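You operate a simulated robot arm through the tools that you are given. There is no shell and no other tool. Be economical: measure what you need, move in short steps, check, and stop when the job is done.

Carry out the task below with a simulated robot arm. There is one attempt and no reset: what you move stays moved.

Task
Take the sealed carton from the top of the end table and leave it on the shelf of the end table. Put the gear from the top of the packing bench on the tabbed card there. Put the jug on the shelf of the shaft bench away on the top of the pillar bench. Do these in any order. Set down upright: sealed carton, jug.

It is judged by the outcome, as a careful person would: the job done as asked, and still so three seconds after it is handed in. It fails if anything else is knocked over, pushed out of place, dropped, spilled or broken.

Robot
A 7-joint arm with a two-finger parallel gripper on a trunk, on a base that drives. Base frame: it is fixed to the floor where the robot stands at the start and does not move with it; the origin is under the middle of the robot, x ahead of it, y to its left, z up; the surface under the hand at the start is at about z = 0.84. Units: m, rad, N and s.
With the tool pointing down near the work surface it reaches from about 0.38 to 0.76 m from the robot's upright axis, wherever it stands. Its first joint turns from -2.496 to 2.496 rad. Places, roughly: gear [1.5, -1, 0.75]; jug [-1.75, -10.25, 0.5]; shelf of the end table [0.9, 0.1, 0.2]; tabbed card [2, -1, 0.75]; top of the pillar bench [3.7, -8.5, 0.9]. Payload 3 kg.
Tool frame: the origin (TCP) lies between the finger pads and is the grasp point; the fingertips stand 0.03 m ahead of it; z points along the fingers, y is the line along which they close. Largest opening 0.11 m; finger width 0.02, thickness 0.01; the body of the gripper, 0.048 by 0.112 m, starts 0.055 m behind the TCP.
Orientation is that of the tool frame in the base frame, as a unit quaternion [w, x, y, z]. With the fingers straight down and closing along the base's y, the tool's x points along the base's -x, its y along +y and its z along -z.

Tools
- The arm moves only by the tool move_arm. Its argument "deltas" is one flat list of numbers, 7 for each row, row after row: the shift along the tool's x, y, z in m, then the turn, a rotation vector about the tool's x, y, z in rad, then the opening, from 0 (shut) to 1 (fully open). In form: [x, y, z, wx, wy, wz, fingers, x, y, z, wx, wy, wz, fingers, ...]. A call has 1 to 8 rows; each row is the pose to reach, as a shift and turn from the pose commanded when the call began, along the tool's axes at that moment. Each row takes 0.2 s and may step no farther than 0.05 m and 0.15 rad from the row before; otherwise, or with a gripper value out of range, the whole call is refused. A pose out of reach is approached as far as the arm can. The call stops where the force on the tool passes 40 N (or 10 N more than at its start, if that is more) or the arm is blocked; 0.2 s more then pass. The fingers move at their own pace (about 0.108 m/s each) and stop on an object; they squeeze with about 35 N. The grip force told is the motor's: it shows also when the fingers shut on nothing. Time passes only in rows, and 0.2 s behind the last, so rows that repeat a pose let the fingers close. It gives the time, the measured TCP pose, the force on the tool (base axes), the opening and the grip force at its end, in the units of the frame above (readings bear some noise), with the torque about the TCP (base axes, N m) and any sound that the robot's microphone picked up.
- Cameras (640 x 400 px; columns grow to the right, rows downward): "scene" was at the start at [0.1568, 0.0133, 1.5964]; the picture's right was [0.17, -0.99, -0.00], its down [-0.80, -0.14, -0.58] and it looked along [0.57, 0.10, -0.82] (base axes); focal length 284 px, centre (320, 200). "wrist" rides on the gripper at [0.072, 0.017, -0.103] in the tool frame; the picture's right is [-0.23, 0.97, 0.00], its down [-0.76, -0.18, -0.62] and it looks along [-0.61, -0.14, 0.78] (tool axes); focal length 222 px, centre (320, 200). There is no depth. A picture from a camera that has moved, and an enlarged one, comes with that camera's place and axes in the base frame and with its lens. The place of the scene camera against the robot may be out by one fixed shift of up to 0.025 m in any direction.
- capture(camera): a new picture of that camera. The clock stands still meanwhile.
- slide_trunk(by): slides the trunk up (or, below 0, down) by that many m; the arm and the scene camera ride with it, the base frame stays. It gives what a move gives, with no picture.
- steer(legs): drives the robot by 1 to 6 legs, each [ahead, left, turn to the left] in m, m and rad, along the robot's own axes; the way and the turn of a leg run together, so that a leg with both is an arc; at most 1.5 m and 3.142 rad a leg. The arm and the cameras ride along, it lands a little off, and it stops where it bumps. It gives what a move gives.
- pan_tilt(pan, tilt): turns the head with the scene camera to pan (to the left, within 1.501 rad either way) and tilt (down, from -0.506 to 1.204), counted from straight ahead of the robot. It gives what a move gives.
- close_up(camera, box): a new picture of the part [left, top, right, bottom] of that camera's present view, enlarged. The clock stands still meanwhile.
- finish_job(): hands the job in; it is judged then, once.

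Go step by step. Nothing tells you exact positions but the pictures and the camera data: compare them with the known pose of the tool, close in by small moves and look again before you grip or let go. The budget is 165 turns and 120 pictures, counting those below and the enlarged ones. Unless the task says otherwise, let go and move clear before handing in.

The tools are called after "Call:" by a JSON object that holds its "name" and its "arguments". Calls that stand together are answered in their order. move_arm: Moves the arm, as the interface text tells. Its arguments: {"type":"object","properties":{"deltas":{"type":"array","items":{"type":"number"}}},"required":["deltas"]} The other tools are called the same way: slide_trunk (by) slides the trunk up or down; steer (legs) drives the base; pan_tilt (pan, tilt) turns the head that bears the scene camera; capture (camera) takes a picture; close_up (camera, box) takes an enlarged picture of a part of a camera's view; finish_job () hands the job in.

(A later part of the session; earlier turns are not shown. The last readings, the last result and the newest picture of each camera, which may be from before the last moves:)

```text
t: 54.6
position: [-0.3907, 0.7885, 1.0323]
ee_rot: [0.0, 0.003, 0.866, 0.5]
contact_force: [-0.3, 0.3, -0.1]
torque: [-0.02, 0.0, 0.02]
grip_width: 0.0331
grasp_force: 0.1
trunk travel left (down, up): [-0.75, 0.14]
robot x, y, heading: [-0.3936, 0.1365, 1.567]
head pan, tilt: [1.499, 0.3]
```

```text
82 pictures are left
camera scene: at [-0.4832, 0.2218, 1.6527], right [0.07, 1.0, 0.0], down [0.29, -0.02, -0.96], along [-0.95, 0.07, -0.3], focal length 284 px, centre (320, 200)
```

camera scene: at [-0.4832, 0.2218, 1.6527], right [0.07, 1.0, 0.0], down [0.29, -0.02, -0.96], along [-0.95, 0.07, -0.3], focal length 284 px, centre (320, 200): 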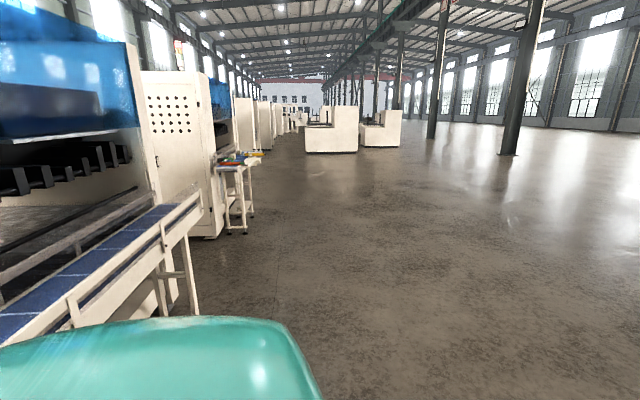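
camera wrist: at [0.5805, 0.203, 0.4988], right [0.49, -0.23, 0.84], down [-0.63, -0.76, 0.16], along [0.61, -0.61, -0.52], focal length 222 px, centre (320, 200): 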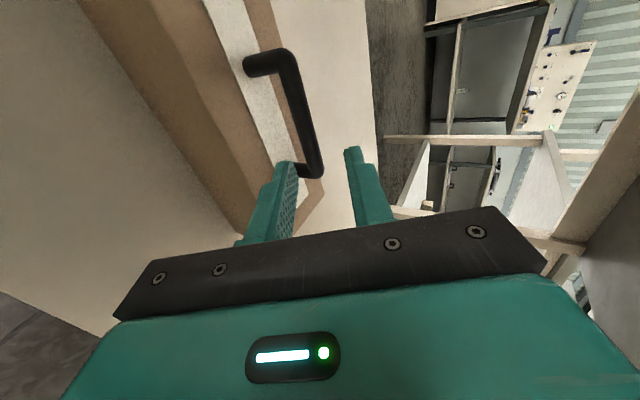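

Behind me is a large open hall; the machine line with the conveyor runs toward −x. I'll drive along it to about x=−2.9 and look for a passage toward −y.

Call:
{"name": "steer", "arguments": {"legs": [[0, 0, 1.571], [1.3, -0.3, 0], [1.2, 0, 0]]}}

Call:
{"name": "pan_tilt", "arguments": {"pan": 1.3, "tilt": 0.4}}

Call:
{"name": "capture", "arguments": {"camera": "scene"}}

Call:
{"name": "pan_tilt", "arguments": {"pan": 0.3, "tilt": 0.3}}

Call:
{"name": "capture", "arguments": {"camera": "scene"}}

```text
t: 71.3
position: [-3.649, 0.3252, 1.0309]
ee_rot: [0.361, 0.622, -0.603, -0.346]
contact_force: [-0.3, -0.4, -0.2]
torque: [-0.01, -0.02, -0.03]
grip_width: 0.0328
grasp_force: 0.0
trunk travel left (down, up): [-0.75, 0.14]
robot x, y, heading: [-2.9962, 0.344, -3.11]
head pan, tilt: [1.499, 0.3]
```

```text
t: 72.0
position: [-3.6472, 0.3242, 1.0312]
ee_rot: [0.361, 0.622, -0.602, -0.347]
contact_force: [-0.4, 0.0, 0.0]
torque: [0.04, 0.01, -0.04]
grip_width: 0.033
grasp_force: 0.0
trunk travel left (down, up): [-0.75, 0.14]
robot x, y, heading: [-2.9961, 0.3406, -3.11]
head pan, tilt: [1.3, 0.4]
```

```text
81 pictures are left
camera scene: at [-3.0907, 0.2518, 1.6435], right [-0.97, 0.23, 0.0], down [0.09, 0.38, -0.92], along [-0.22, -0.9, -0.39], focal length 284 px, centre (320, 200)
```

scene: 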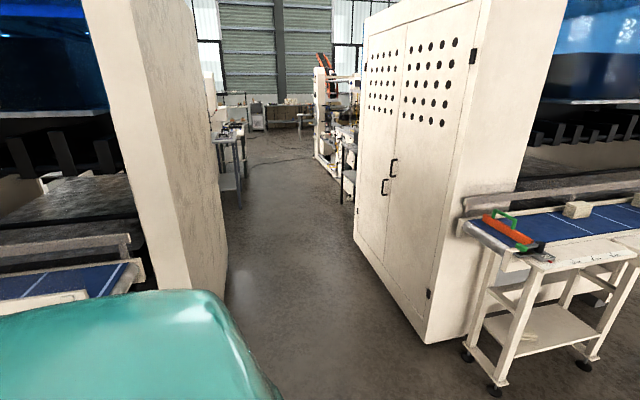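

```text
t: 73.3
position: [-3.6468, 0.3244, 1.0319]
ee_rot: [0.362, 0.622, -0.602, -0.347]
contact_force: [-0.1, -0.7, -0.6]
torque: [0.0, 0.01, -0.03]
grip_width: 0.0328
grasp_force: 0.0
trunk travel left (down, up): [-0.75, 0.14]
robot x, y, heading: [-2.9945, 0.3431, -3.105]
head pan, tilt: [0.3, 0.3]
```

```text
80 pictures are left
camera scene: at [-3.1572, 0.3112, 1.6527], right [-0.33, 0.94, 0.0], down [0.28, 0.1, -0.96], along [-0.9, -0.31, -0.3], focal length 284 px, centre (320, 200)
```

scene: 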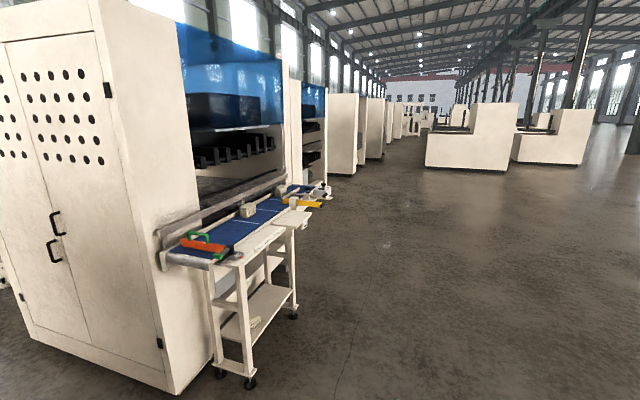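

An aisle about 1.3 m wide leads toward −y between the cabinets (x from −2.8 to −4.1). I line up on x≈−3.45 facing −y and drive in.

Call:
{"name": "steer", "arguments": {"legs": [[0, 0, 1.537], [0, -0.45, 0], [1.5, 0, 0]]}}

Call:
{"name": "pan_tilt", "arguments": {"pan": 0.0, "tilt": 0.35}}

Call:
{"name": "capture", "arguments": {"camera": "scene"}}

```text
t: 86.6
position: [-3.5025, -1.7688, 1.0323]
ee_rot: [0.501, 0.865, -0.018, -0.009]
contact_force: [0.2, 0.7, 0.5]
torque: [0.02, 0.0, -0.01]
grip_width: 0.0332
grasp_force: 0.1
trunk travel left (down, up): [-0.75, 0.14]
robot x, y, heading: [-3.4745, -1.1172, -1.61]
head pan, tilt: [0.3, 0.3]
```

```text
t: 87.4
position: [-3.5021, -1.7689, 1.0325]
ee_rot: [0.501, 0.865, -0.019, -0.009]
contact_force: [-0.4, 0.1, -0.3]
torque: [0.03, 0.0, -0.02]
grip_width: 0.0332
grasp_force: 0.0
trunk travel left (down, up): [-0.75, 0.14]
robot x, y, heading: [-3.4713, -1.1081, -1.606]
head pan, tilt: [0.0, 0.351]
```

```text
79 pictures are left
camera scene: at [-3.4741, -1.2871, 1.648], right [-1.0, 0.04, 0.0], down [0.01, 0.34, -0.94], along [-0.04, -0.94, -0.34], focal length 284 px, centre (320, 200)
```

scene: 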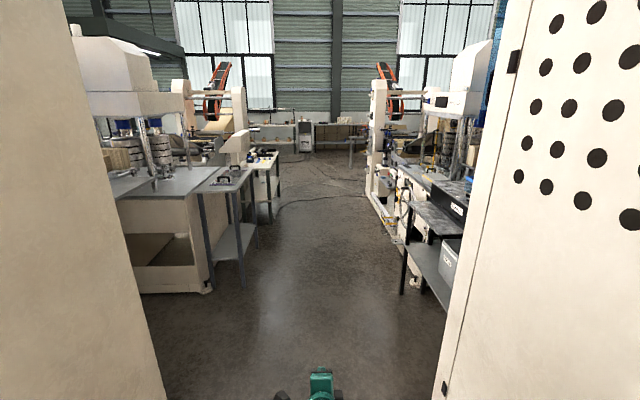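

The aisle continues; I correct heading and drive on 3 m.

Call:
{"name": "steer", "arguments": {"legs": [[1.0, 0, 0.035], [1.0, 0, 0], [1.0, 0, 0]]}}

Call:
{"name": "capture", "arguments": {"camera": "scene"}}

```text
t: 102.0
position: [-3.513, -4.735, 1.0321]
ee_rot: [0.5, 0.866, -0.011, -0.005]
contact_force: [0.2, -0.9, 0.0]
torque: [-0.02, 0.03, 0.01]
grip_width: 0.033
grasp_force: 0.2
trunk travel left (down, up): [-0.75, 0.14]
robot x, y, heading: [-3.4924, -4.0815, -1.595]
head pan, tilt: [0.0, 0.351]
```

```text
78 pictures are left
camera scene: at [-3.494, -4.2535, 1.648], right [-1.0, 0.02, 0.0], down [0.01, 0.34, -0.94], along [-0.02, -0.94, -0.34], focal length 284 px, centre (320, 200)
```

scene: 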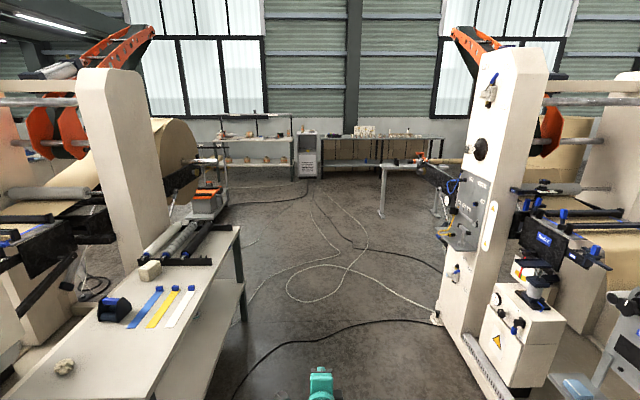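

The shaft bench appears ahead-left at the far wall. I continue along the middle.

Call:
{"name": "steer", "arguments": {"legs": [[1.0, -0.05, 0.024], [1.0, 0, 0], [1.2, 0, 0]]}}

Call:
{"name": "pan_tilt", "arguments": {"pan": 0.35, "tilt": 0.35}}

Call:
{"name": "capture", "arguments": {"camera": "scene"}}

Call:
{"name": "pan_tilt", "arguments": {"pan": 1.3, "tilt": 0.35}}

Call:
{"name": "capture", "arguments": {"camera": "scene"}}

```text
t: 117.8
position: [-3.545, -7.9677, 1.0321]
ee_rot: [0.5, 0.866, 0.004, 0.004]
contact_force: [0.5, 0.3, -0.9]
torque: [0.0, 0.04, 0.03]
grip_width: 0.0328
grasp_force: 0.0
trunk travel left (down, up): [-0.75, 0.14]
robot x, y, heading: [-3.552, -7.3132, -1.561]
head pan, tilt: [0.0, 0.351]
```

```text
t: 118.6
position: [-3.5457, -7.9686, 1.0314]
ee_rot: [0.5, 0.866, 0.004, 0.004]
contact_force: [0.2, 0.2, 0.6]
torque: [0.02, -0.01, 0.0]
grip_width: 0.0332
grasp_force: 0.1
trunk travel left (down, up): [-0.75, 0.14]
robot x, y, heading: [-3.5527, -7.3138, -1.557]
head pan, tilt: [0.351, 0.351]
```

```text
77 pictures are left
camera scene: at [-3.5102, -7.4806, 1.648], right [-0.94, -0.35, 0.0], down [-0.12, 0.32, -0.94], along [0.33, -0.88, -0.34], focal length 284 px, centre (320, 200)
```

scene: 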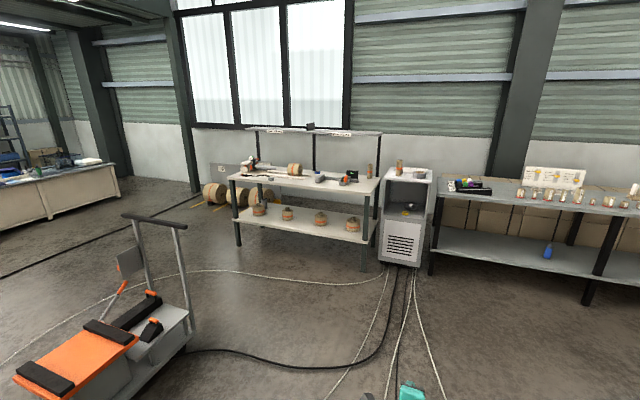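

```text
t: 119.9
position: [-3.5444, -7.969, 1.032]
ee_rot: [0.501, 0.866, 0.004, 0.004]
contact_force: [0.3, 0.9, 0.6]
torque: [0.01, -0.03, 0.03]
grip_width: 0.033
grasp_force: 0.1
trunk travel left (down, up): [-0.75, 0.14]
robot x, y, heading: [-3.5506, -7.3177, -1.568]
head pan, tilt: [1.3, 0.351]
```

```text
76 pictures are left
camera scene: at [-3.4531, -7.4174, 1.648], right [-0.26, -0.97, 0.0], down [-0.33, 0.09, -0.94], along [0.91, -0.24, -0.34], focal length 284 px, centre (320, 200)
```

scene: 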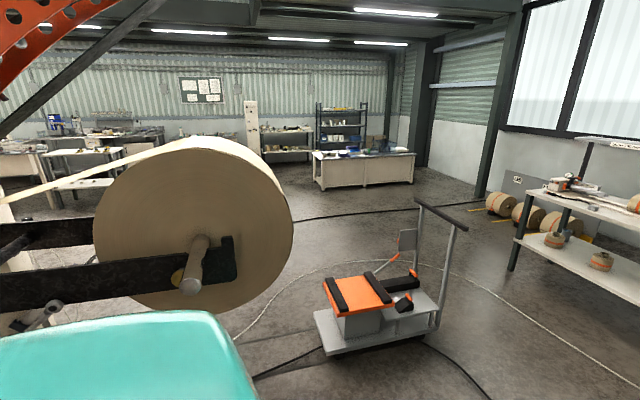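

The shaft bench with items on its shelf is ahead. I zoom in to find the jug.

Call:
{"name": "pan_tilt", "arguments": {"pan": 0.45, "tilt": 0.35}}

Call:
{"name": "close_up", "arguments": {"camera": "scene", "box": [230, 140, 430, 265]}}

```text
t: 121.0
position: [-3.5451, -7.968, 1.0329]
ee_rot: [0.501, 0.866, 0.003, 0.004]
contact_force: [-0.4, 0.0, 0.4]
torque: [-0.02, 0.02, -0.02]
grip_width: 0.0328
grasp_force: 0.0
trunk travel left (down, up): [-0.75, 0.14]
robot x, y, heading: [-3.551, -7.3158, -1.561]
head pan, tilt: [0.45, 0.351]
```

```text
3.20 times, centred on (330, 202) of scene
camera zoom: at [-3.5016, -7.4768, 1.648], right [-0.9, -0.45, 0.0], down [-0.15, 0.31, -0.94], along [0.42, -0.84, -0.34], focal length 910 px, centre (288, 192)
```

zoom: 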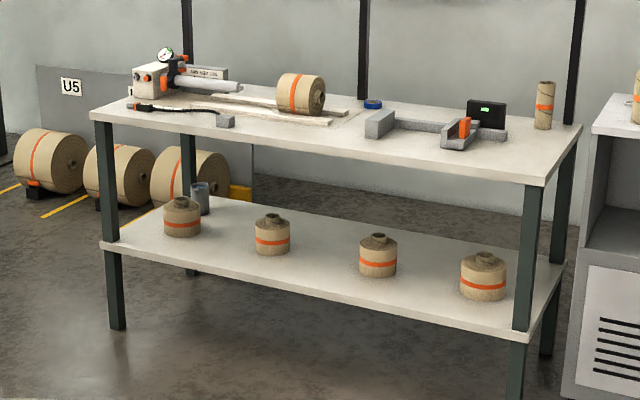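

The jug is the grey-blue vessel behind the leftmost brown roll, at about (−1.8, −10.15) on the shelf (z≈0.42–0.5). I'll approach from the bench's left end, passing between the orange cart and the bench.

Call:
{"name": "steer", "arguments": {"legs": [[1.5, 0, 0], [0, 0, 1.561], [0, -0.47, 0]]}}

Call:
{"name": "pan_tilt", "arguments": {"pan": 0.0, "tilt": 0.5}}

Call:
{"name": "capture", "arguments": {"camera": "scene"}}

```text
t: 134.6
position: [-2.8791, -9.2766, 1.0318]
ee_rot: [0.354, 0.614, 0.611, 0.354]
contact_force: [0.2, 0.2, 0.1]
torque: [-0.04, -0.01, -0.03]
grip_width: 0.033
grasp_force: 0.1
trunk travel left (down, up): [-0.75, 0.14]
robot x, y, heading: [-3.5384, -9.2697, -0.002]
head pan, tilt: [0.45, 0.351]
```

```text
t: 135.5
position: [-2.8798, -9.2762, 1.0325]
ee_rot: [0.355, 0.614, 0.61, 0.354]
contact_force: [0.9, 1.5, -0.1]
torque: [0.01, 0.01, 0.01]
grip_width: 0.0331
grasp_force: 0.1
trunk travel left (down, up): [-0.75, 0.14]
robot x, y, heading: [-3.5332, -9.2694, -0.005]
head pan, tilt: [0.0, 0.499]
```

```text
74 pictures are left
camera scene: at [-3.3568, -9.2699, 1.6344], right [0.0, -1.0, 0.0], down [-0.48, 0.0, -0.88], along [0.88, 0.0, -0.48], focal length 284 px, centre (320, 200)
```

scene: 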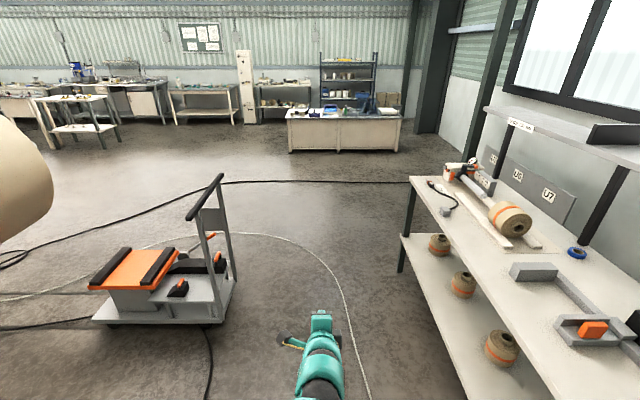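

The passage is clear (cart edge y≈−8.6, bench edge y≈−9.83). Driving through to x≈−0.75, then turning to face the bench's left end.

Call:
{"name": "steer", "arguments": {"legs": [[1.4, 0.05, 0.003], [1.4, 0, 0], [0, 0, 1.571], [0, 0, 1.571], [0, 0.45, 0]]}}

Call:
{"name": "capture", "arguments": {"camera": "scene"}}

```text
t: 158.9
position: [-1.4126, -9.6861, 1.0329]
ee_rot: [-0.349, -0.6, 0.624, 0.359]
contact_force: [-0.6, 0.3, 0.8]
torque: [0.04, -0.01, -0.01]
grip_width: 0.0327
grasp_force: 0.1
trunk travel left (down, up): [-0.75, 0.14]
robot x, y, heading: [-0.7588, -9.7115, 3.104]
head pan, tilt: [0.0, 0.499]
```

```text
73 pictures are left
camera scene: at [-0.925, -9.7058, 1.6343], right [0.04, 1.0, 0.0], down [0.48, -0.02, -0.88], along [-0.88, 0.03, -0.48], focal length 284 px, centre (320, 200)
```

scene: 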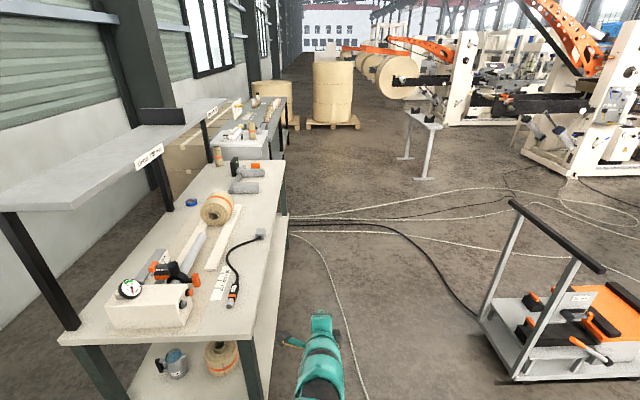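

The jug is visible on the shelf's near end with its handle on the left. I back off 0.25, slide left to line up with it, and look closely.

Call:
{"name": "steer", "arguments": {"legs": [[-0.25, 0, 0.037], [0, 0.5, 0]]}}

Call:
{"name": "slide_trunk", "arguments": {"by": -0.3}}

Call:
{"name": "pan_tilt", "arguments": {"pan": 0.0, "tilt": 0.6}}

Call:
{"name": "capture", "arguments": {"camera": "scene"}}

```text
t: 163.2
position: [-1.1725, -10.1944, 1.032]
ee_rot: [-0.351, -0.605, 0.619, 0.357]
contact_force: [-0.6, -0.2, 0.1]
torque: [0.05, 0.02, -0.01]
grip_width: 0.0331
grasp_force: 0.0
trunk travel left (down, up): [-0.75, 0.14]
robot x, y, heading: [-0.5233, -10.2087, 3.122]
head pan, tilt: [0.0, 0.499]
```

```text
t: 166.2
position: [-1.1733, -10.1947, 0.7332]
ee_rot: [-0.351, -0.606, 0.619, 0.356]
contact_force: [-0.4, -0.2, 0.8]
torque: [-0.01, -0.01, 0.0]
grip_width: 0.0332
grasp_force: 0.1
trunk travel left (down, up): [-0.45, 0.44]
robot x, y, heading: [-0.5196, -10.2113, 3.123]
head pan, tilt: [0.0, 0.499]
```

```text
t: 166.9
position: [-1.1727, -10.1931, 0.7312]
ee_rot: [-0.352, -0.604, 0.619, 0.357]
contact_force: [0.2, -0.8, -0.1]
torque: [0.03, -0.02, 0.01]
grip_width: 0.033
grasp_force: 0.0
trunk travel left (down, up): [-0.45, 0.44]
robot x, y, heading: [-0.5208, -10.2056, 3.12]
head pan, tilt: [0.0, 0.6]
```

```text
72 pictures are left
camera scene: at [-0.6825, -10.206, 1.3253], right [0.02, 1.0, 0.0], down [0.56, -0.01, -0.83], along [-0.83, 0.02, -0.56], focal length 284 px, centre (320, 200)
```

scene: 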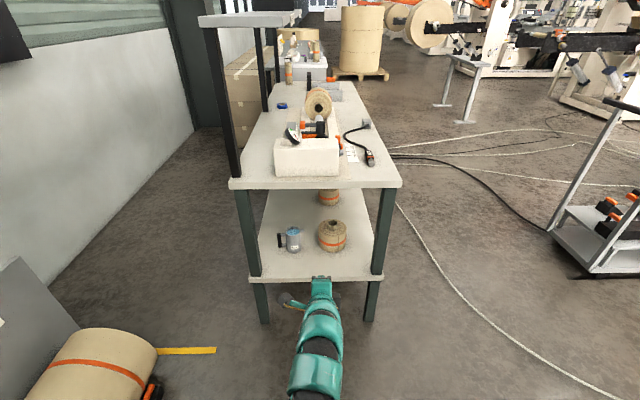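

I zoom in on the jug for its shape and exact place.

Call:
{"name": "close_up", "arguments": {"camera": "scene", "box": [240, 180, 400, 290]}}

```text
3.64 times, centred on (320, 235) of scene
camera zoom: at [-0.6825, -10.206, 1.3253], right [0.02, 1.0, 0.0], down [0.56, -0.01, -0.83], along [-0.83, 0.02, -0.56], focal length 1034 px, centre (320, 73)
```

zoom: 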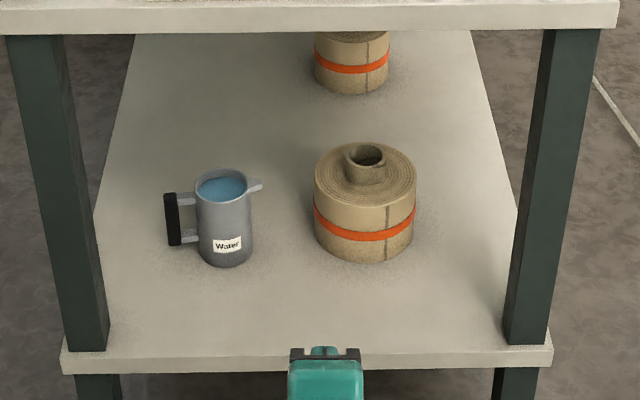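

The jug holds water and has its handle toward −y, so I'll grip its body diagonally (heading −x−y) to avoid handle and the roll. First I roll the hand so the fingers close horizontally with the camera on top.

Call:
{"name": "move_arm", "arguments": {"deltas": [0, 0, 0, 0, 0, 0.15, 0.5, 0, 0, 0, 0, 0, 0.3, 0.7, 0, 0, 0, 0, 0, 0.45, 0.9, 0, 0, 0, 0, 0, 0.6, 0.9, 0, 0, 0, 0, 0, 0.75, 0.9, 0, 0, 0, 0, 0, 0.9, 0.9, 0, 0, 0, 0, 0, 1.05, 0.9, 0, 0, 0, 0, 0, 1.2, 0.9]}}

Call:
{"name": "move_arm", "arguments": {"deltas": [0, 0, 0, 0, 0, 0.15, 0.9, 0, 0, 0, 0, 0, 0.3, 0.9, 0, 0, 0, 0, 0, 0.371, 0.9]}}

```text
t: 168.7
position: [-1.1726, -10.194, 0.733]
ee_rot: [-0.491, -0.149, 0.853, 0.096]
contact_force: [-0.5, 0.3, 0.4]
torque: [0.01, 0.01, -0.01]
grip_width: 0.0989
grasp_force: 0.1
trunk travel left (down, up): [-0.45, 0.44]
robot x, y, heading: [-0.5221, -10.2101, 3.118]
head pan, tilt: [0.0, 0.6]
```

```text
t: 169.5
position: [-1.1729, -10.1943, 0.7327]
ee_rot: [-0.5, 0.01, 0.866, 0.002]
contact_force: [-0.2, -0.1, 0.1]
torque: [0.03, -0.01, 0.0]
grip_width: 0.099
grasp_force: 0.1
trunk travel left (down, up): [-0.45, 0.44]
robot x, y, heading: [-0.5187, -10.2098, 3.118]
head pan, tilt: [0.0, 0.6]
```

The roll worked: camera on top, fingers closing horizontally. Now I yaw the tool 45° to the left (toward −y) in place.

Call:
{"name": "move_arm", "arguments": {"deltas": [0, 0, 0, 0.113, 0, -0.0654, 0.9, 0, 0, 0, 0.227, 0, -0.131, 0.9, 0, 0, 0, 0.34, 0, -0.196, 0.9, 0, 0, 0, 0.453, 0, -0.262, 0.9, 0, 0, 0, 0.567, 0, -0.327, 0.9, 0, 0, 0, 0.68, 0, -0.3925, 0.9]}}

Call:
{"name": "slide_trunk", "arguments": {"by": -0.15}}

Call:
{"name": "capture", "arguments": {"camera": "scene"}}

Call:
{"name": "capture", "arguments": {"camera": "wrist"}}

```text
t: 170.9
position: [-1.1723, -10.1933, 0.7318]
ee_rot: [-0.465, -0.323, 0.803, -0.188]
contact_force: [0.2, -1.2, 0.5]
torque: [-0.04, -0.02, 0.01]
grip_width: 0.0994
grasp_force: 0.0
trunk travel left (down, up): [-0.45, 0.44]
robot x, y, heading: [-0.5202, -10.2092, 3.12]
head pan, tilt: [0.0, 0.6]
```

```text
t: 172.6
position: [-1.1728, -10.1935, 0.581]
ee_rot: [-0.465, -0.322, 0.803, -0.188]
contact_force: [0.5, -0.2, -0.9]
torque: [-0.02, 0.0, 0.0]
grip_width: 0.0988
grasp_force: 0.1
trunk travel left (down, up): [-0.3, 0.59]
robot x, y, heading: [-0.5203, -10.2085, 3.122]
head pan, tilt: [0.0, 0.6]
```

```text
70 pictures are left
camera scene: at [-0.6825, -10.206, 1.1753], right [0.02, 1.0, 0.0], down [0.56, -0.01, -0.83], along [-0.82, 0.02, -0.56], focal length 284 px, centre (320, 200)
```

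scene: 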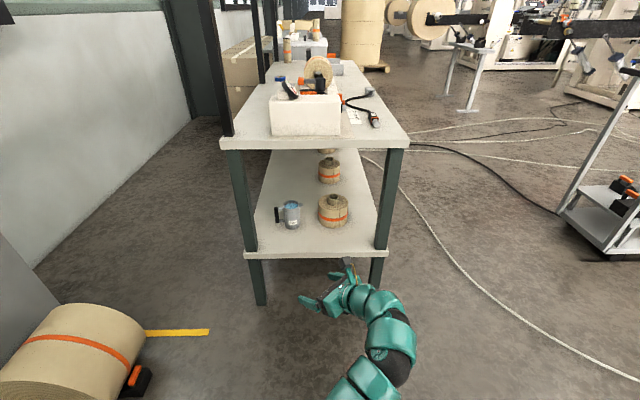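

```text
69 pictures are left
camera wrist: at [-1.1462, -10.1425, 0.697], right [-0.59, 0.78, -0.2], down [0.79, 0.51, -0.35], along [-0.17, -0.36, -0.92], focal length 222 px, centre (320, 200)
```

wrist: 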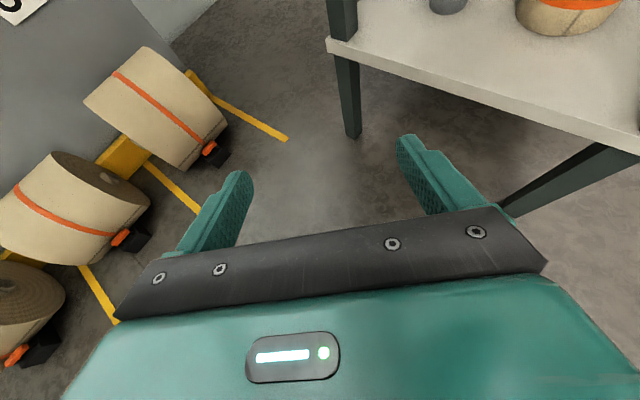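

Triangulating with the earlier far view, the jug stands near (−1.69, −10.31) on a shelf at z≈0.35–0.37, rim ≈0.48; shelf end at x≈−1.52. I lower to z≈0.44 and drive in to a stand-off.

Call:
{"name": "slide_trunk", "arguments": {"by": -0.12}}

Call:
{"name": "steer", "arguments": {"legs": [[0.3, 0, 0.01]]}}

Call:
{"name": "capture", "arguments": {"camera": "wrist"}}

Call:
{"name": "capture", "arguments": {"camera": "scene"}}

```text
t: 174.1
position: [-1.1736, -10.1927, 0.4628]
ee_rot: [-0.465, -0.323, 0.803, -0.188]
contact_force: [0.7, -1.1, 0.2]
torque: [-0.01, -0.01, 0.0]
grip_width: 0.0989
grasp_force: 0.1
trunk travel left (down, up): [-0.18, 0.71]
robot x, y, heading: [-0.5229, -10.2067, 3.12]
head pan, tilt: [0.0, 0.6]
```

```text
t: 176.2
position: [-1.4794, -10.1941, 0.4628]
ee_rot: [-0.464, -0.326, 0.802, -0.189]
contact_force: [-0.9, -0.5, -0.7]
torque: [-0.01, -0.01, 0.0]
grip_width: 0.0989
grasp_force: 0.1
trunk travel left (down, up): [-0.18, 0.71]
robot x, y, heading: [-0.8236, -10.2084, 3.131]
head pan, tilt: [0.0, 0.6]
```

```text
68 pictures are left
camera wrist: at [-1.4528, -10.1436, 0.577], right [-0.6, 0.78, -0.2], down [0.78, 0.51, -0.35], along [-0.17, -0.37, -0.92], focal length 222 px, centre (320, 200)
```

wrist: 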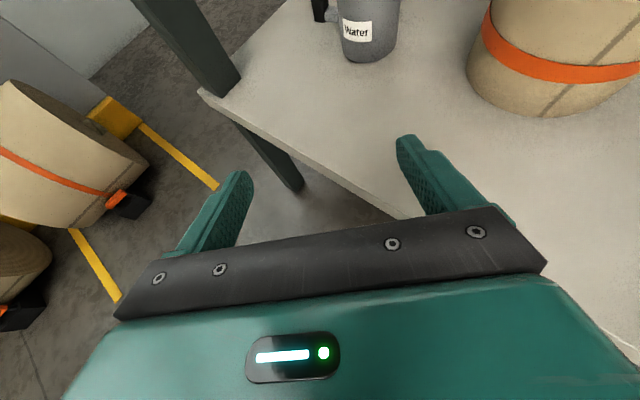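

```text
67 pictures are left
camera scene: at [-0.9885, -10.2027, 1.0553], right [0.01, 1.0, 0.0], down [0.56, -0.01, -0.83], along [-0.83, 0.01, -0.56], focal length 284 px, centre (320, 200)
```

scene: 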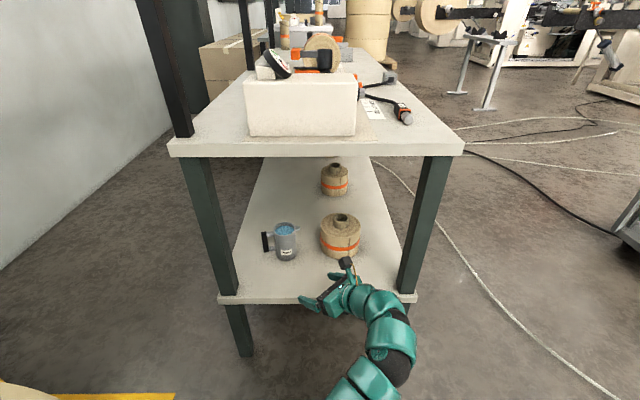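

Jug centre refines to about (−1.71, −10.315). I drive 0.1 m closer and check the handle's direction.

Call:
{"name": "steer", "arguments": {"legs": [[0.1, 0, 0.008]]}}

Call:
{"name": "capture", "arguments": {"camera": "wrist"}}

Call:
{"name": "close_up", "arguments": {"camera": "scene", "box": [220, 180, 420, 330]}}

```text
t: 177.3
position: [-1.5778, -10.1974, 0.4619]
ee_rot: [-0.463, -0.329, 0.8, -0.192]
contact_force: [-0.2, -0.3, 0.0]
torque: [0.0, 0.0, 0.03]
grip_width: 0.0988
grasp_force: 0.1
trunk travel left (down, up): [-0.18, 0.71]
robot x, y, heading: [-0.9226, -10.2036, 3.139]
head pan, tilt: [0.0, 0.6]
```

```text
66 pictures are left
camera wrist: at [-1.551, -10.1477, 0.5771], right [-0.6, 0.77, -0.2], down [0.78, 0.52, -0.35], along [-0.17, -0.37, -0.92], focal length 222 px, centre (320, 200)
```

wrist: 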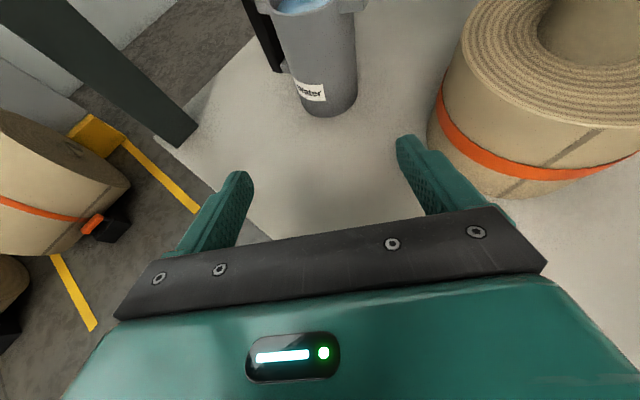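

```text
2.67 times, centred on (320, 255) of scene
camera zoom: at [-1.0862, -10.2033, 1.0553], right [0.0, 1.0, 0.0], down [0.56, 0.0, -0.83], along [-0.83, 0.0, -0.56], focal length 758 px, centre (320, 53)
```

zoom: 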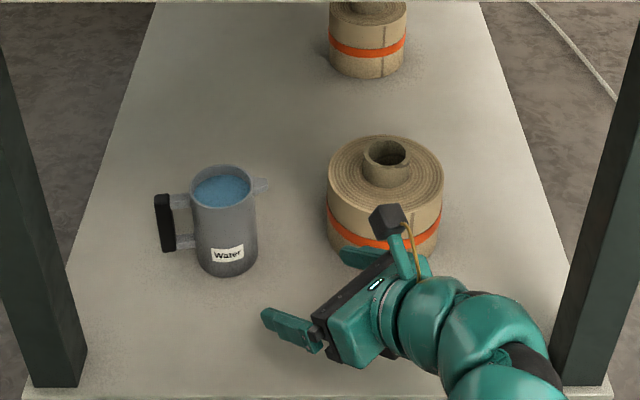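

The handle points to −y, ~10° toward me. I yaw 0.2 rad more so a finger stays well clear of it, and move to a stand-off on the jug's axis.

Call:
{"name": "move_arm", "arguments": {"deltas": [0.008, 0.017, 0.03, 0.087, 0, -0.05, 1, 0.017, 0.034, 0.059, 0.173, 0, -0.1, 1, 0.017, 0.034, 0.059, 0.173, 0, -0.1, 1]}}

Call:
{"name": "capture", "arguments": {"camera": "wrist"}}

Call:
{"name": "close_up", "arguments": {"camera": "scene", "box": [220, 180, 420, 330]}}

```text
t: 178.1
position: [-1.6438, -10.2175, 0.4459]
ee_rot: [-0.442, -0.407, 0.763, -0.237]
contact_force: [-0.2, -0.7, 0.4]
torque: [0.0, 0.0, 0.02]
grip_width: 0.1103
grasp_force: 0.0
trunk travel left (down, up): [-0.18, 0.71]
robot x, y, heading: [-0.9253, -10.2038, 3.137]
head pan, tilt: [0.0, 0.6]
```

```text
64 pictures are left
camera wrist: at [-1.6276, -10.1632, 0.5605], right [-0.75, 0.64, -0.2], down [0.66, 0.66, -0.35], along [-0.09, -0.39, -0.92], focal length 222 px, centre (320, 200)
```

wrist: 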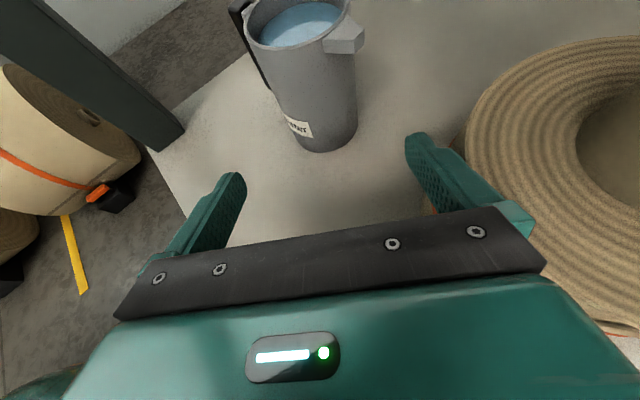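

```text
2.67 times, centred on (320, 255) of scene
camera zoom: at [-1.0864, -10.2032, 1.0552], right [0.0, 1.0, 0.0], down [0.57, 0.0, -0.82], along [-0.82, 0.0, -0.57], focal length 758 px, centre (320, 53)
```

zoom: 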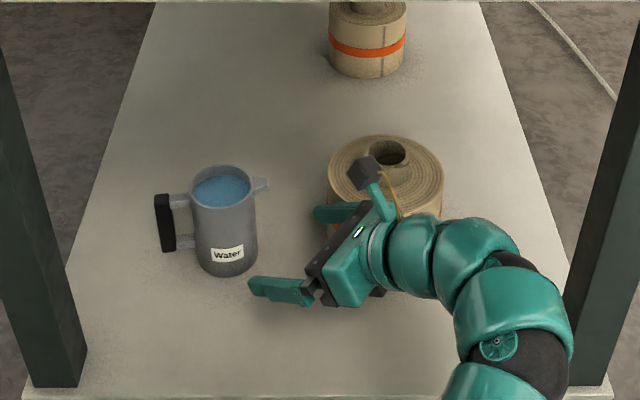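

Everything lines up: jug centre (−1.707, −10.312) lies on the tool axis 0.114 m ahead. I advance horizontally 0.096 m, lowering 1 cm, with fingers fully open.

Call:
{"name": "move_arm", "arguments": {"deltas": [0.0095, 0, 0.022, 0, 0, 0, 1, 0.019, 0, 0.044, 0, 0, 0, 1, 0.0285, 0, 0.066, 0, 0, 0, 1, 0.038, 0, 0.088, 0, 0, 0, 1]}}

Call:
{"name": "capture", "arguments": {"camera": "wrist"}}

Call:
{"name": "close_up", "arguments": {"camera": "scene", "box": [220, 180, 420, 330]}}

```text
t: 179.1
position: [-1.6965, -10.2955, 0.4386]
ee_rot: [-0.443, -0.406, 0.764, -0.236]
contact_force: [0.4, -0.2, -0.2]
torque: [0.01, 0.0, 0.02]
grip_width: 0.1098
grasp_force: 0.0
trunk travel left (down, up): [-0.18, 0.71]
robot x, y, heading: [-0.9252, -10.2082, 3.138]
head pan, tilt: [0.0, 0.6]
```

```text
62 pictures are left
camera wrist: at [-1.6806, -10.2403, 0.5524], right [-0.75, 0.64, -0.2], down [0.66, 0.66, -0.35], along [-0.09, -0.39, -0.92], focal length 222 px, centre (320, 200)
```

wrist: 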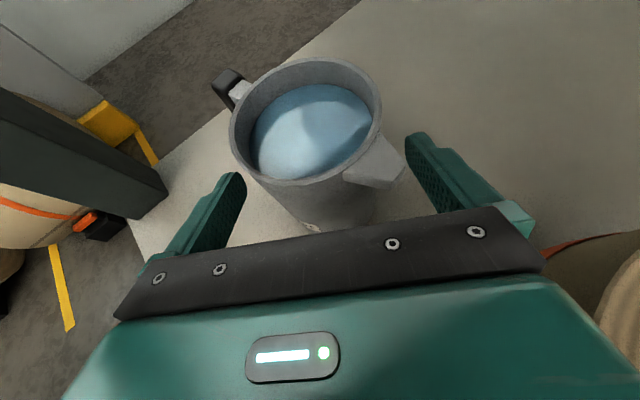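

```text
2.67 times, centred on (320, 255) of scene
camera zoom: at [-1.0864, -10.2032, 1.0552], right [0.0, 1.0, 0.0], down [0.56, 0.0, -0.83], along [-0.83, 0.0, -0.57], focal length 758 px, centre (320, 53)
```

zoom: 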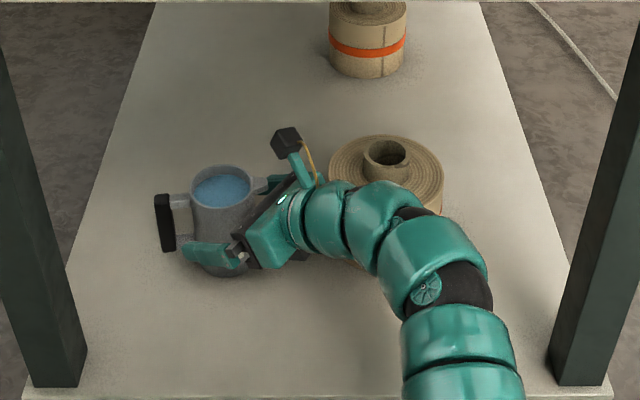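

Fingers straddle the body below rim and spout, clear of the handle. I advance 7 mm more and close gently in stages.

Call:
{"name": "move_arm", "arguments": {"deltas": [0.0035, -0.001, 0.006, 0, 0, 0, 1, 0.0035, -0.001, 0.006, 0, 0, 0, 0.85, 0.0035, -0.001, 0.006, 0, 0, 0, 0.75, 0.0035, -0.001, 0.006, 0, 0, 0, 0.68, 0.0035, -0.001, 0.006, 0, 0, 0, 0.64, 0.0035, -0.001, 0.006, 0, 0, 0, 0.6, 0.0035, -0.001, 0.006, 0, 0, 0, 0.4, 0.0035, -0.001, 0.006, 0, 0, 0, 0.2]}}

Call:
{"name": "capture", "arguments": {"camera": "wrist"}}

```text
t: 180.9
position: [-1.6999, -10.3008, 0.4381]
ee_rot: [-0.442, -0.408, 0.763, -0.237]
contact_force: [-0.3, 1.3, 0.5]
torque: [0.05, 0.16, -0.08]
grip_width: 0.0716
grasp_force: 35.0
trunk travel left (down, up): [-0.18, 0.71]
robot x, y, heading: [-0.9183, -10.1996, 3.14]
head pan, tilt: [0.0, 0.6]
```

```text
60 pictures are left
camera wrist: at [-1.6834, -10.2465, 0.5529], right [-0.75, 0.64, -0.2], down [0.66, 0.66, -0.35], along [-0.09, -0.39, -0.92], focal length 222 px, centre (320, 200)
```

wrist: 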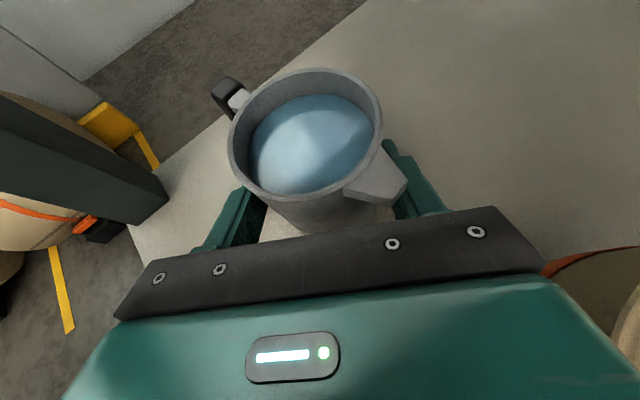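

The jug is gripped at 71.6 mm. I lift 0.05 m with the trunk and check it stays level.

Call:
{"name": "slide_trunk", "arguments": {"by": 0.05}}

Call:
{"name": "capture", "arguments": {"camera": "wrist"}}

Call:
{"name": "close_up", "arguments": {"camera": "scene", "box": [200, 180, 400, 330]}}

```text
t: 181.8
position: [-1.6989, -10.3021, 0.4877]
ee_rot: [-0.442, -0.406, 0.764, -0.236]
contact_force: [-0.3, 0.5, -3.7]
torque: [0.13, -0.03, -0.01]
grip_width: 0.0714
grasp_force: 35.0
trunk travel left (down, up): [-0.23, 0.66]
robot x, y, heading: [-0.9211, -10.2027, 3.135]
head pan, tilt: [0.0, 0.6]
```

```text
59 pictures are left
camera wrist: at [-1.6836, -10.2466, 0.6023], right [-0.75, 0.64, -0.2], down [0.66, 0.66, -0.35], along [-0.09, -0.39, -0.92], focal length 222 px, centre (320, 200)
```

wrist: 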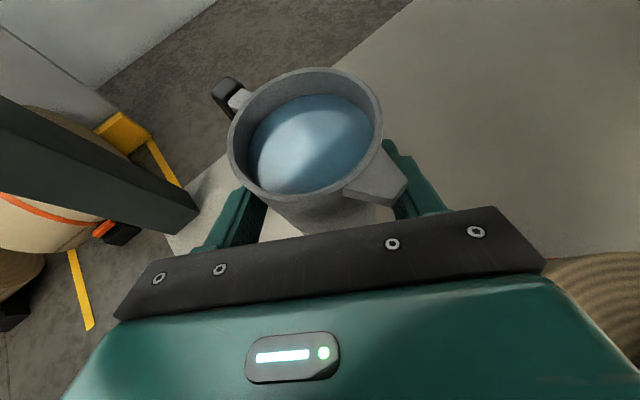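

```text
2.67 times, centred on (300, 255) of scene
camera zoom: at [-1.0869, -10.2033, 1.1052], right [0.0, 1.0, 0.0], down [0.57, 0.0, -0.82], along [-0.82, 0.0, -0.57], focal length 758 px, centre (373, 53)
```

zoom: 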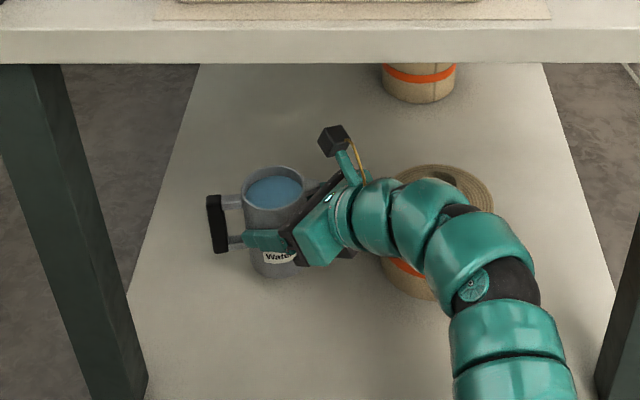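

The jug is level and held (3.7 N). I back straight out, then raise the trunk.

Call:
{"name": "steer", "arguments": {"legs": [[-0.45, 0, 0]]}}

Call:
{"name": "slide_trunk", "arguments": {"by": 0.4}}

Call:
{"name": "slide_trunk", "arguments": {"by": 0.2}}

Call:
{"name": "pan_tilt", "arguments": {"pan": -1.4, "tilt": 0.35}}

Call:
{"name": "capture", "arguments": {"camera": "scene"}}

```text
t: 184.5
position: [-1.2585, -10.3046, 0.4874]
ee_rot: [-0.441, -0.408, 0.763, -0.237]
contact_force: [0.5, -0.4, -4.3]
torque: [0.09, -0.04, 0.01]
grip_width: 0.0714
grasp_force: 34.8
trunk travel left (down, up): [-0.23, 0.66]
robot x, y, heading: [-0.4796, -10.2067, 3.141]
head pan, tilt: [0.0, 0.6]
```

```text
t: 188.3
position: [-1.2582, -10.3044, 0.8875]
ee_rot: [-0.442, -0.408, 0.763, -0.237]
contact_force: [0.3, -0.1, -4.4]
torque: [0.14, -0.01, 0.0]
grip_width: 0.0709
grasp_force: 35.0
trunk travel left (down, up): [-0.63, 0.26]
robot x, y, heading: [-0.4808, -10.2037, 3.141]
head pan, tilt: [0.0, 0.6]
```

```text
t: 190.5
position: [-1.2592, -10.3037, 1.0876]
ee_rot: [-0.443, -0.407, 0.763, -0.237]
contact_force: [0.3, -0.3, -3.8]
torque: [0.12, -0.03, 0.03]
grip_width: 0.0712
grasp_force: 35.1
trunk travel left (down, up): [-0.83, 0.06]
robot x, y, heading: [-0.4815, -10.2073, 3.145]
head pan, tilt: [0.0, 0.6]
```

```text
t: 192.1
position: [-1.2594, -10.3047, 1.0866]
ee_rot: [-0.443, -0.407, 0.764, -0.236]
contact_force: [0.4, -0.3, -4.9]
torque: [0.1, -0.07, -0.01]
grip_width: 0.0708
grasp_force: 34.5
trunk travel left (down, up): [-0.83, 0.06]
robot x, y, heading: [-0.4785, -10.2066, 3.139]
head pan, tilt: [-1.4, 0.351]
```

```text
57 pictures are left
camera scene: at [-0.5732, -10.1132, 1.728], right [0.99, 0.17, 0.0], down [0.06, -0.34, -0.94], along [-0.16, 0.93, -0.34], focal length 284 px, centre (320, 200)
```

scene: 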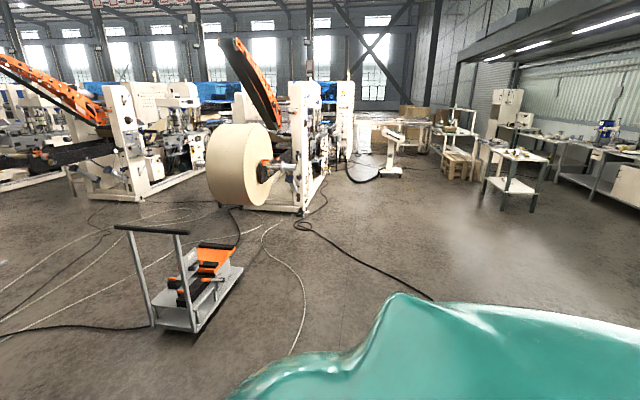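

Now turn right to face +x and look toward the pillar bench.

Call:
{"name": "steer", "arguments": {"legs": [[0, -0.6, 0], [0, 0, -1.571], [0, 0, -1.571]]}}

Call:
{"name": "pan_tilt", "arguments": {"pan": 0.2, "tilt": 0.3}}

Call:
{"name": "capture", "arguments": {"camera": "scene"}}

```text
t: 203.0
position: [0.2848, -9.4528, 1.0892]
ee_rot: [-0.251, 0.749, 0.433, 0.434]
contact_force: [-0.5, -0.2, -3.8]
torque: [-0.13, 0.02, 0.0]
grip_width: 0.0709
grasp_force: 34.7
trunk travel left (down, up): [-0.83, 0.06]
robot x, y, heading: [-0.4854, -9.6027, 0.061]
head pan, tilt: [-1.4, 0.351]
```

```text
t: 204.7
position: [0.284, -9.4541, 1.0872]
ee_rot: [-0.252, 0.749, 0.433, 0.433]
contact_force: [0.1, 0.4, -3.7]
torque: [-0.14, 0.0, 0.0]
grip_width: 0.071
grasp_force: 35.4
trunk travel left (down, up): [-0.83, 0.06]
robot x, y, heading: [-0.4811, -9.6003, 0.066]
head pan, tilt: [0.201, 0.3]
```

```text
56 pictures are left
camera scene: at [-0.3079, -9.5715, 1.7326], right [0.26, -0.97, 0.0], down [-0.29, -0.08, -0.96], along [0.92, 0.25, -0.3], focal length 284 px, centre (320, 200)
```

scene: 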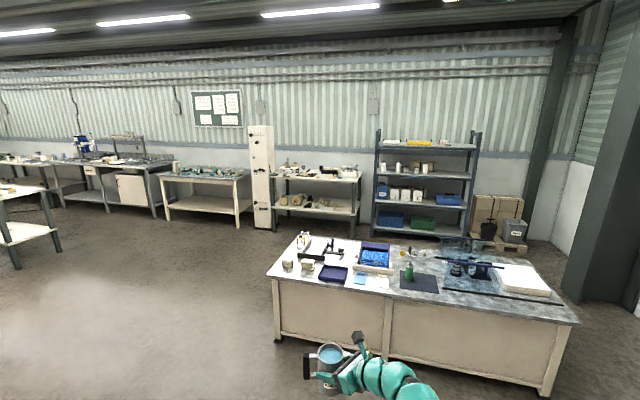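

The pillar bench is the one with a shelf beside the tall white cabinet; its front edge is near x≈3.0, y −8.0 to −9.1. I go round the desk to y≈−8.25 and approach.

Call:
{"name": "steer", "arguments": {"legs": [[0, 1.35, -0.064], [1.2, 0, 0], [1.0, 0, 0]]}}

Call:
{"name": "pan_tilt", "arguments": {"pan": 0.0, "tilt": 0.4}}

Call:
{"name": "capture", "arguments": {"camera": "scene"}}

```text
t: 222.1
position: [2.444, -8.0369, 1.088]
ee_rot: [-0.246, 0.755, 0.424, 0.436]
contact_force: [-0.9, 0.9, -5.6]
torque: [-0.13, 0.05, 0.0]
grip_width: 0.0709
grasp_force: 34.8
trunk travel left (down, up): [-0.83, 0.06]
robot x, y, heading: [1.6777, -8.1683, 0.041]
head pan, tilt: [0.201, 0.3]
```

```text
t: 222.8
position: [2.4424, -8.0377, 1.0879]
ee_rot: [-0.246, 0.754, 0.424, 0.437]
contact_force: [0.3, 0.0, -4.5]
torque: [-0.15, 0.06, -0.02]
grip_width: 0.0711
grasp_force: 34.9
trunk travel left (down, up): [-0.83, 0.06]
robot x, y, heading: [1.6737, -8.1687, 0.044]
head pan, tilt: [0.0, 0.4]
```

```text
55 pictures are left
camera scene: at [1.8496, -8.1613, 1.7234], right [0.04, -1.0, 0.0], down [-0.39, -0.02, -0.92], along [0.92, 0.04, -0.39], focal length 284 px, centre (320, 200)
```

scene: 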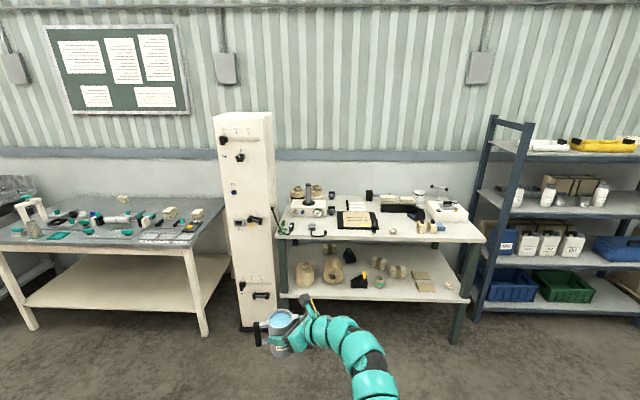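

The pillar bench is ahead (front edge x≈3.23, y −7.9 to −9.0). I zoom on its top to find free space.

Call:
{"name": "close_up", "arguments": {"camera": "scene", "box": [260, 160, 500, 310]}}

```text
2.67 times, centred on (380, 235) of scene
camera zoom: at [1.8496, -8.1613, 1.7234], right [0.04, -1.0, 0.0], down [-0.39, -0.02, -0.92], along [0.92, 0.04, -0.39], focal length 758 px, centre (160, 107)
```

zoom: 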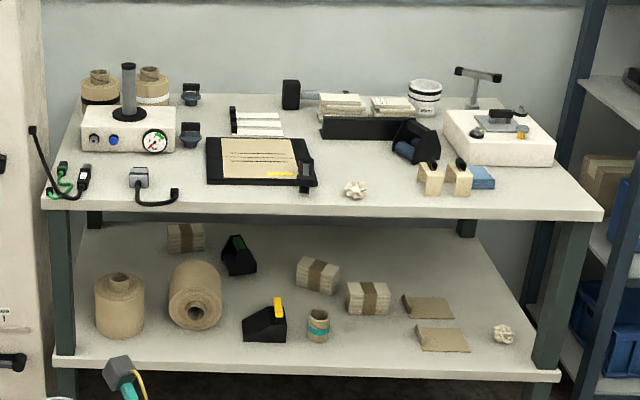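

There's a clear patch to the right of the clipboard around (3.47, −8.555). I yaw the tool back to point straight ahead (jug stays upright, rotating about the vertical) so the hand won't sweep over the dispenser.

Call:
{"name": "move_arm", "arguments": {"deltas": [0, 0, 0, -0.1214, 0, 0.0696, 0.2, 0, 0, 0, -0.2429, 0, 0.1391, 0.2, 0, 0, 0, -0.3643, 0, 0.2087, 0.2, 0, 0, 0, -0.4857, 0, 0.2783, 0.2, 0, 0, 0, -0.6071, 0, 0.3479, 0.2, 0, 0, 0, -0.7286, 0, 0.4174, 0.2, 0, 0, 0, -0.85, 0, 0.487, 0.2]}}

Call:
{"name": "capture", "arguments": {"camera": "wrist"}}

```text
t: 224.4
position: [2.434, -8.0441, 1.0967]
ee_rot: [-0.064, 0.859, 0.11, 0.497]
contact_force: [0.3, -0.1, -4.7]
torque: [-0.07, 0.11, -0.01]
grip_width: 0.0711
grasp_force: 35.0
out of reach, approached as far as the arm can: row 6, 7
trunk travel left (down, up): [-0.83, 0.06]
robot x, y, heading: [1.6666, -8.1684, 0.044]
head pan, tilt: [0.0, 0.4]
```

```text
53 pictures are left
camera wrist: at [2.3865, -8.0738, 1.2116], right [0.14, -0.97, -0.2], down [-0.93, -0.06, -0.35], along [0.33, 0.23, -0.92], focal length 222 px, centre (320, 200)
```

wrist: 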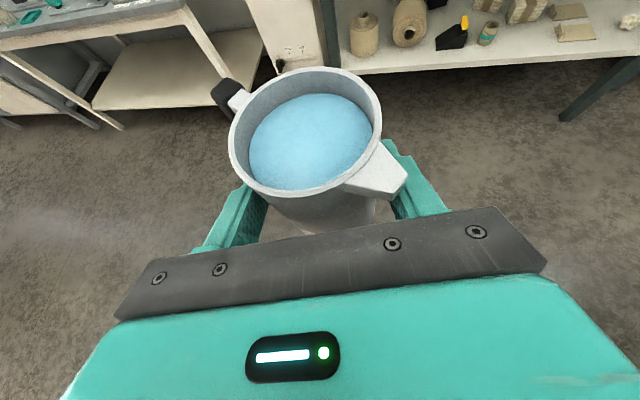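

The tool now points nearly straight ahead (13° left), good enough. I drive forward, then shift right to align with the free patch, keeping the jug above bench height.

Call:
{"name": "steer", "arguments": {"legs": [[0.66, 0, -0.044], [0, -0.5, 0]]}}

Call:
{"name": "pan_tilt", "arguments": {"pan": 0.0, "tilt": 0.65}}

Call:
{"name": "capture", "arguments": {"camera": "scene"}}

Call:
{"name": "capture", "arguments": {"camera": "wrist"}}

```text
t: 230.5
position: [3.0884, -8.5594, 1.0968]
ee_rot: [-0.051, 0.861, 0.087, 0.498]
contact_force: [-0.8, 0.7, -3.6]
torque: [-0.06, 0.11, 0.03]
grip_width: 0.071
grasp_force: 35.3
trunk travel left (down, up): [-0.83, 0.06]
robot x, y, heading: [2.3208, -8.6416, -0.007]
head pan, tilt: [0.0, 0.4]
```

```text
t: 231.3
position: [3.0895, -8.5585, 1.0974]
ee_rot: [-0.051, 0.861, 0.088, 0.498]
contact_force: [0.4, 0.0, -4.6]
torque: [-0.08, 0.14, -0.02]
grip_width: 0.0712
grasp_force: 34.8
trunk travel left (down, up): [-0.83, 0.06]
robot x, y, heading: [2.3185, -8.6454, -0.01]
head pan, tilt: [0.0, 0.649]
```

```text
52 pictures are left
camera scene: at [2.4935, -8.6431, 1.7009], right [-0.01, -1.0, 0.0], down [-0.6, 0.01, -0.8], along [0.8, -0.01, -0.6], focal length 284 px, centre (320, 200)
```

scene: 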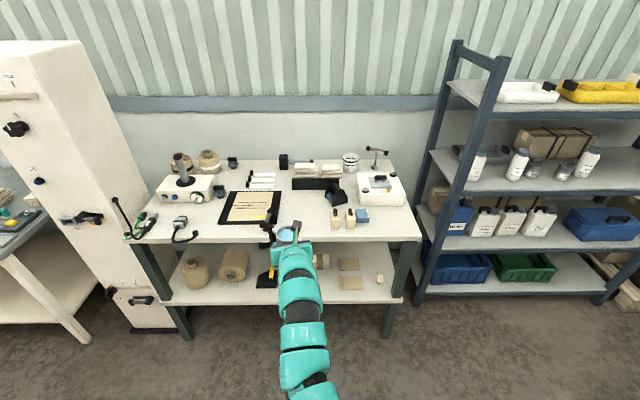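

```text
51 pictures are left
camera wrist: at [3.0402, -8.5855, 1.2116], right [0.09, -0.98, -0.2], down [-0.94, -0.01, -0.35], along [0.34, 0.21, -0.92], focal length 222 px, centre (320, 200)
```

wrist: 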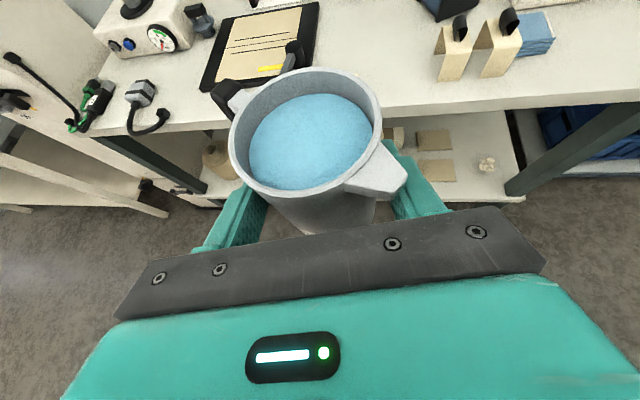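

I zoom on the bench top to fix the target relative to the neighbours.

Call:
{"name": "close_up", "arguments": {"camera": "scene", "box": [210, 150, 410, 260]}}

```text
3.20 times, centred on (310, 205) of scene
camera zoom: at [2.4935, -8.6431, 1.7009], right [-0.01, -1.0, 0.0], down [-0.6, 0.01, -0.8], along [0.8, -0.01, -0.6], focal length 910 px, centre (352, 184)
```

zoom: 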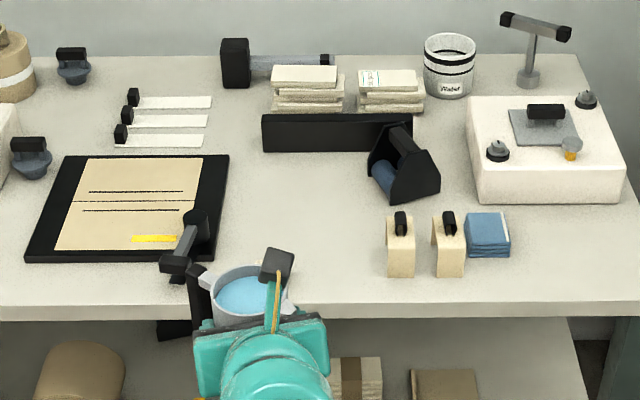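

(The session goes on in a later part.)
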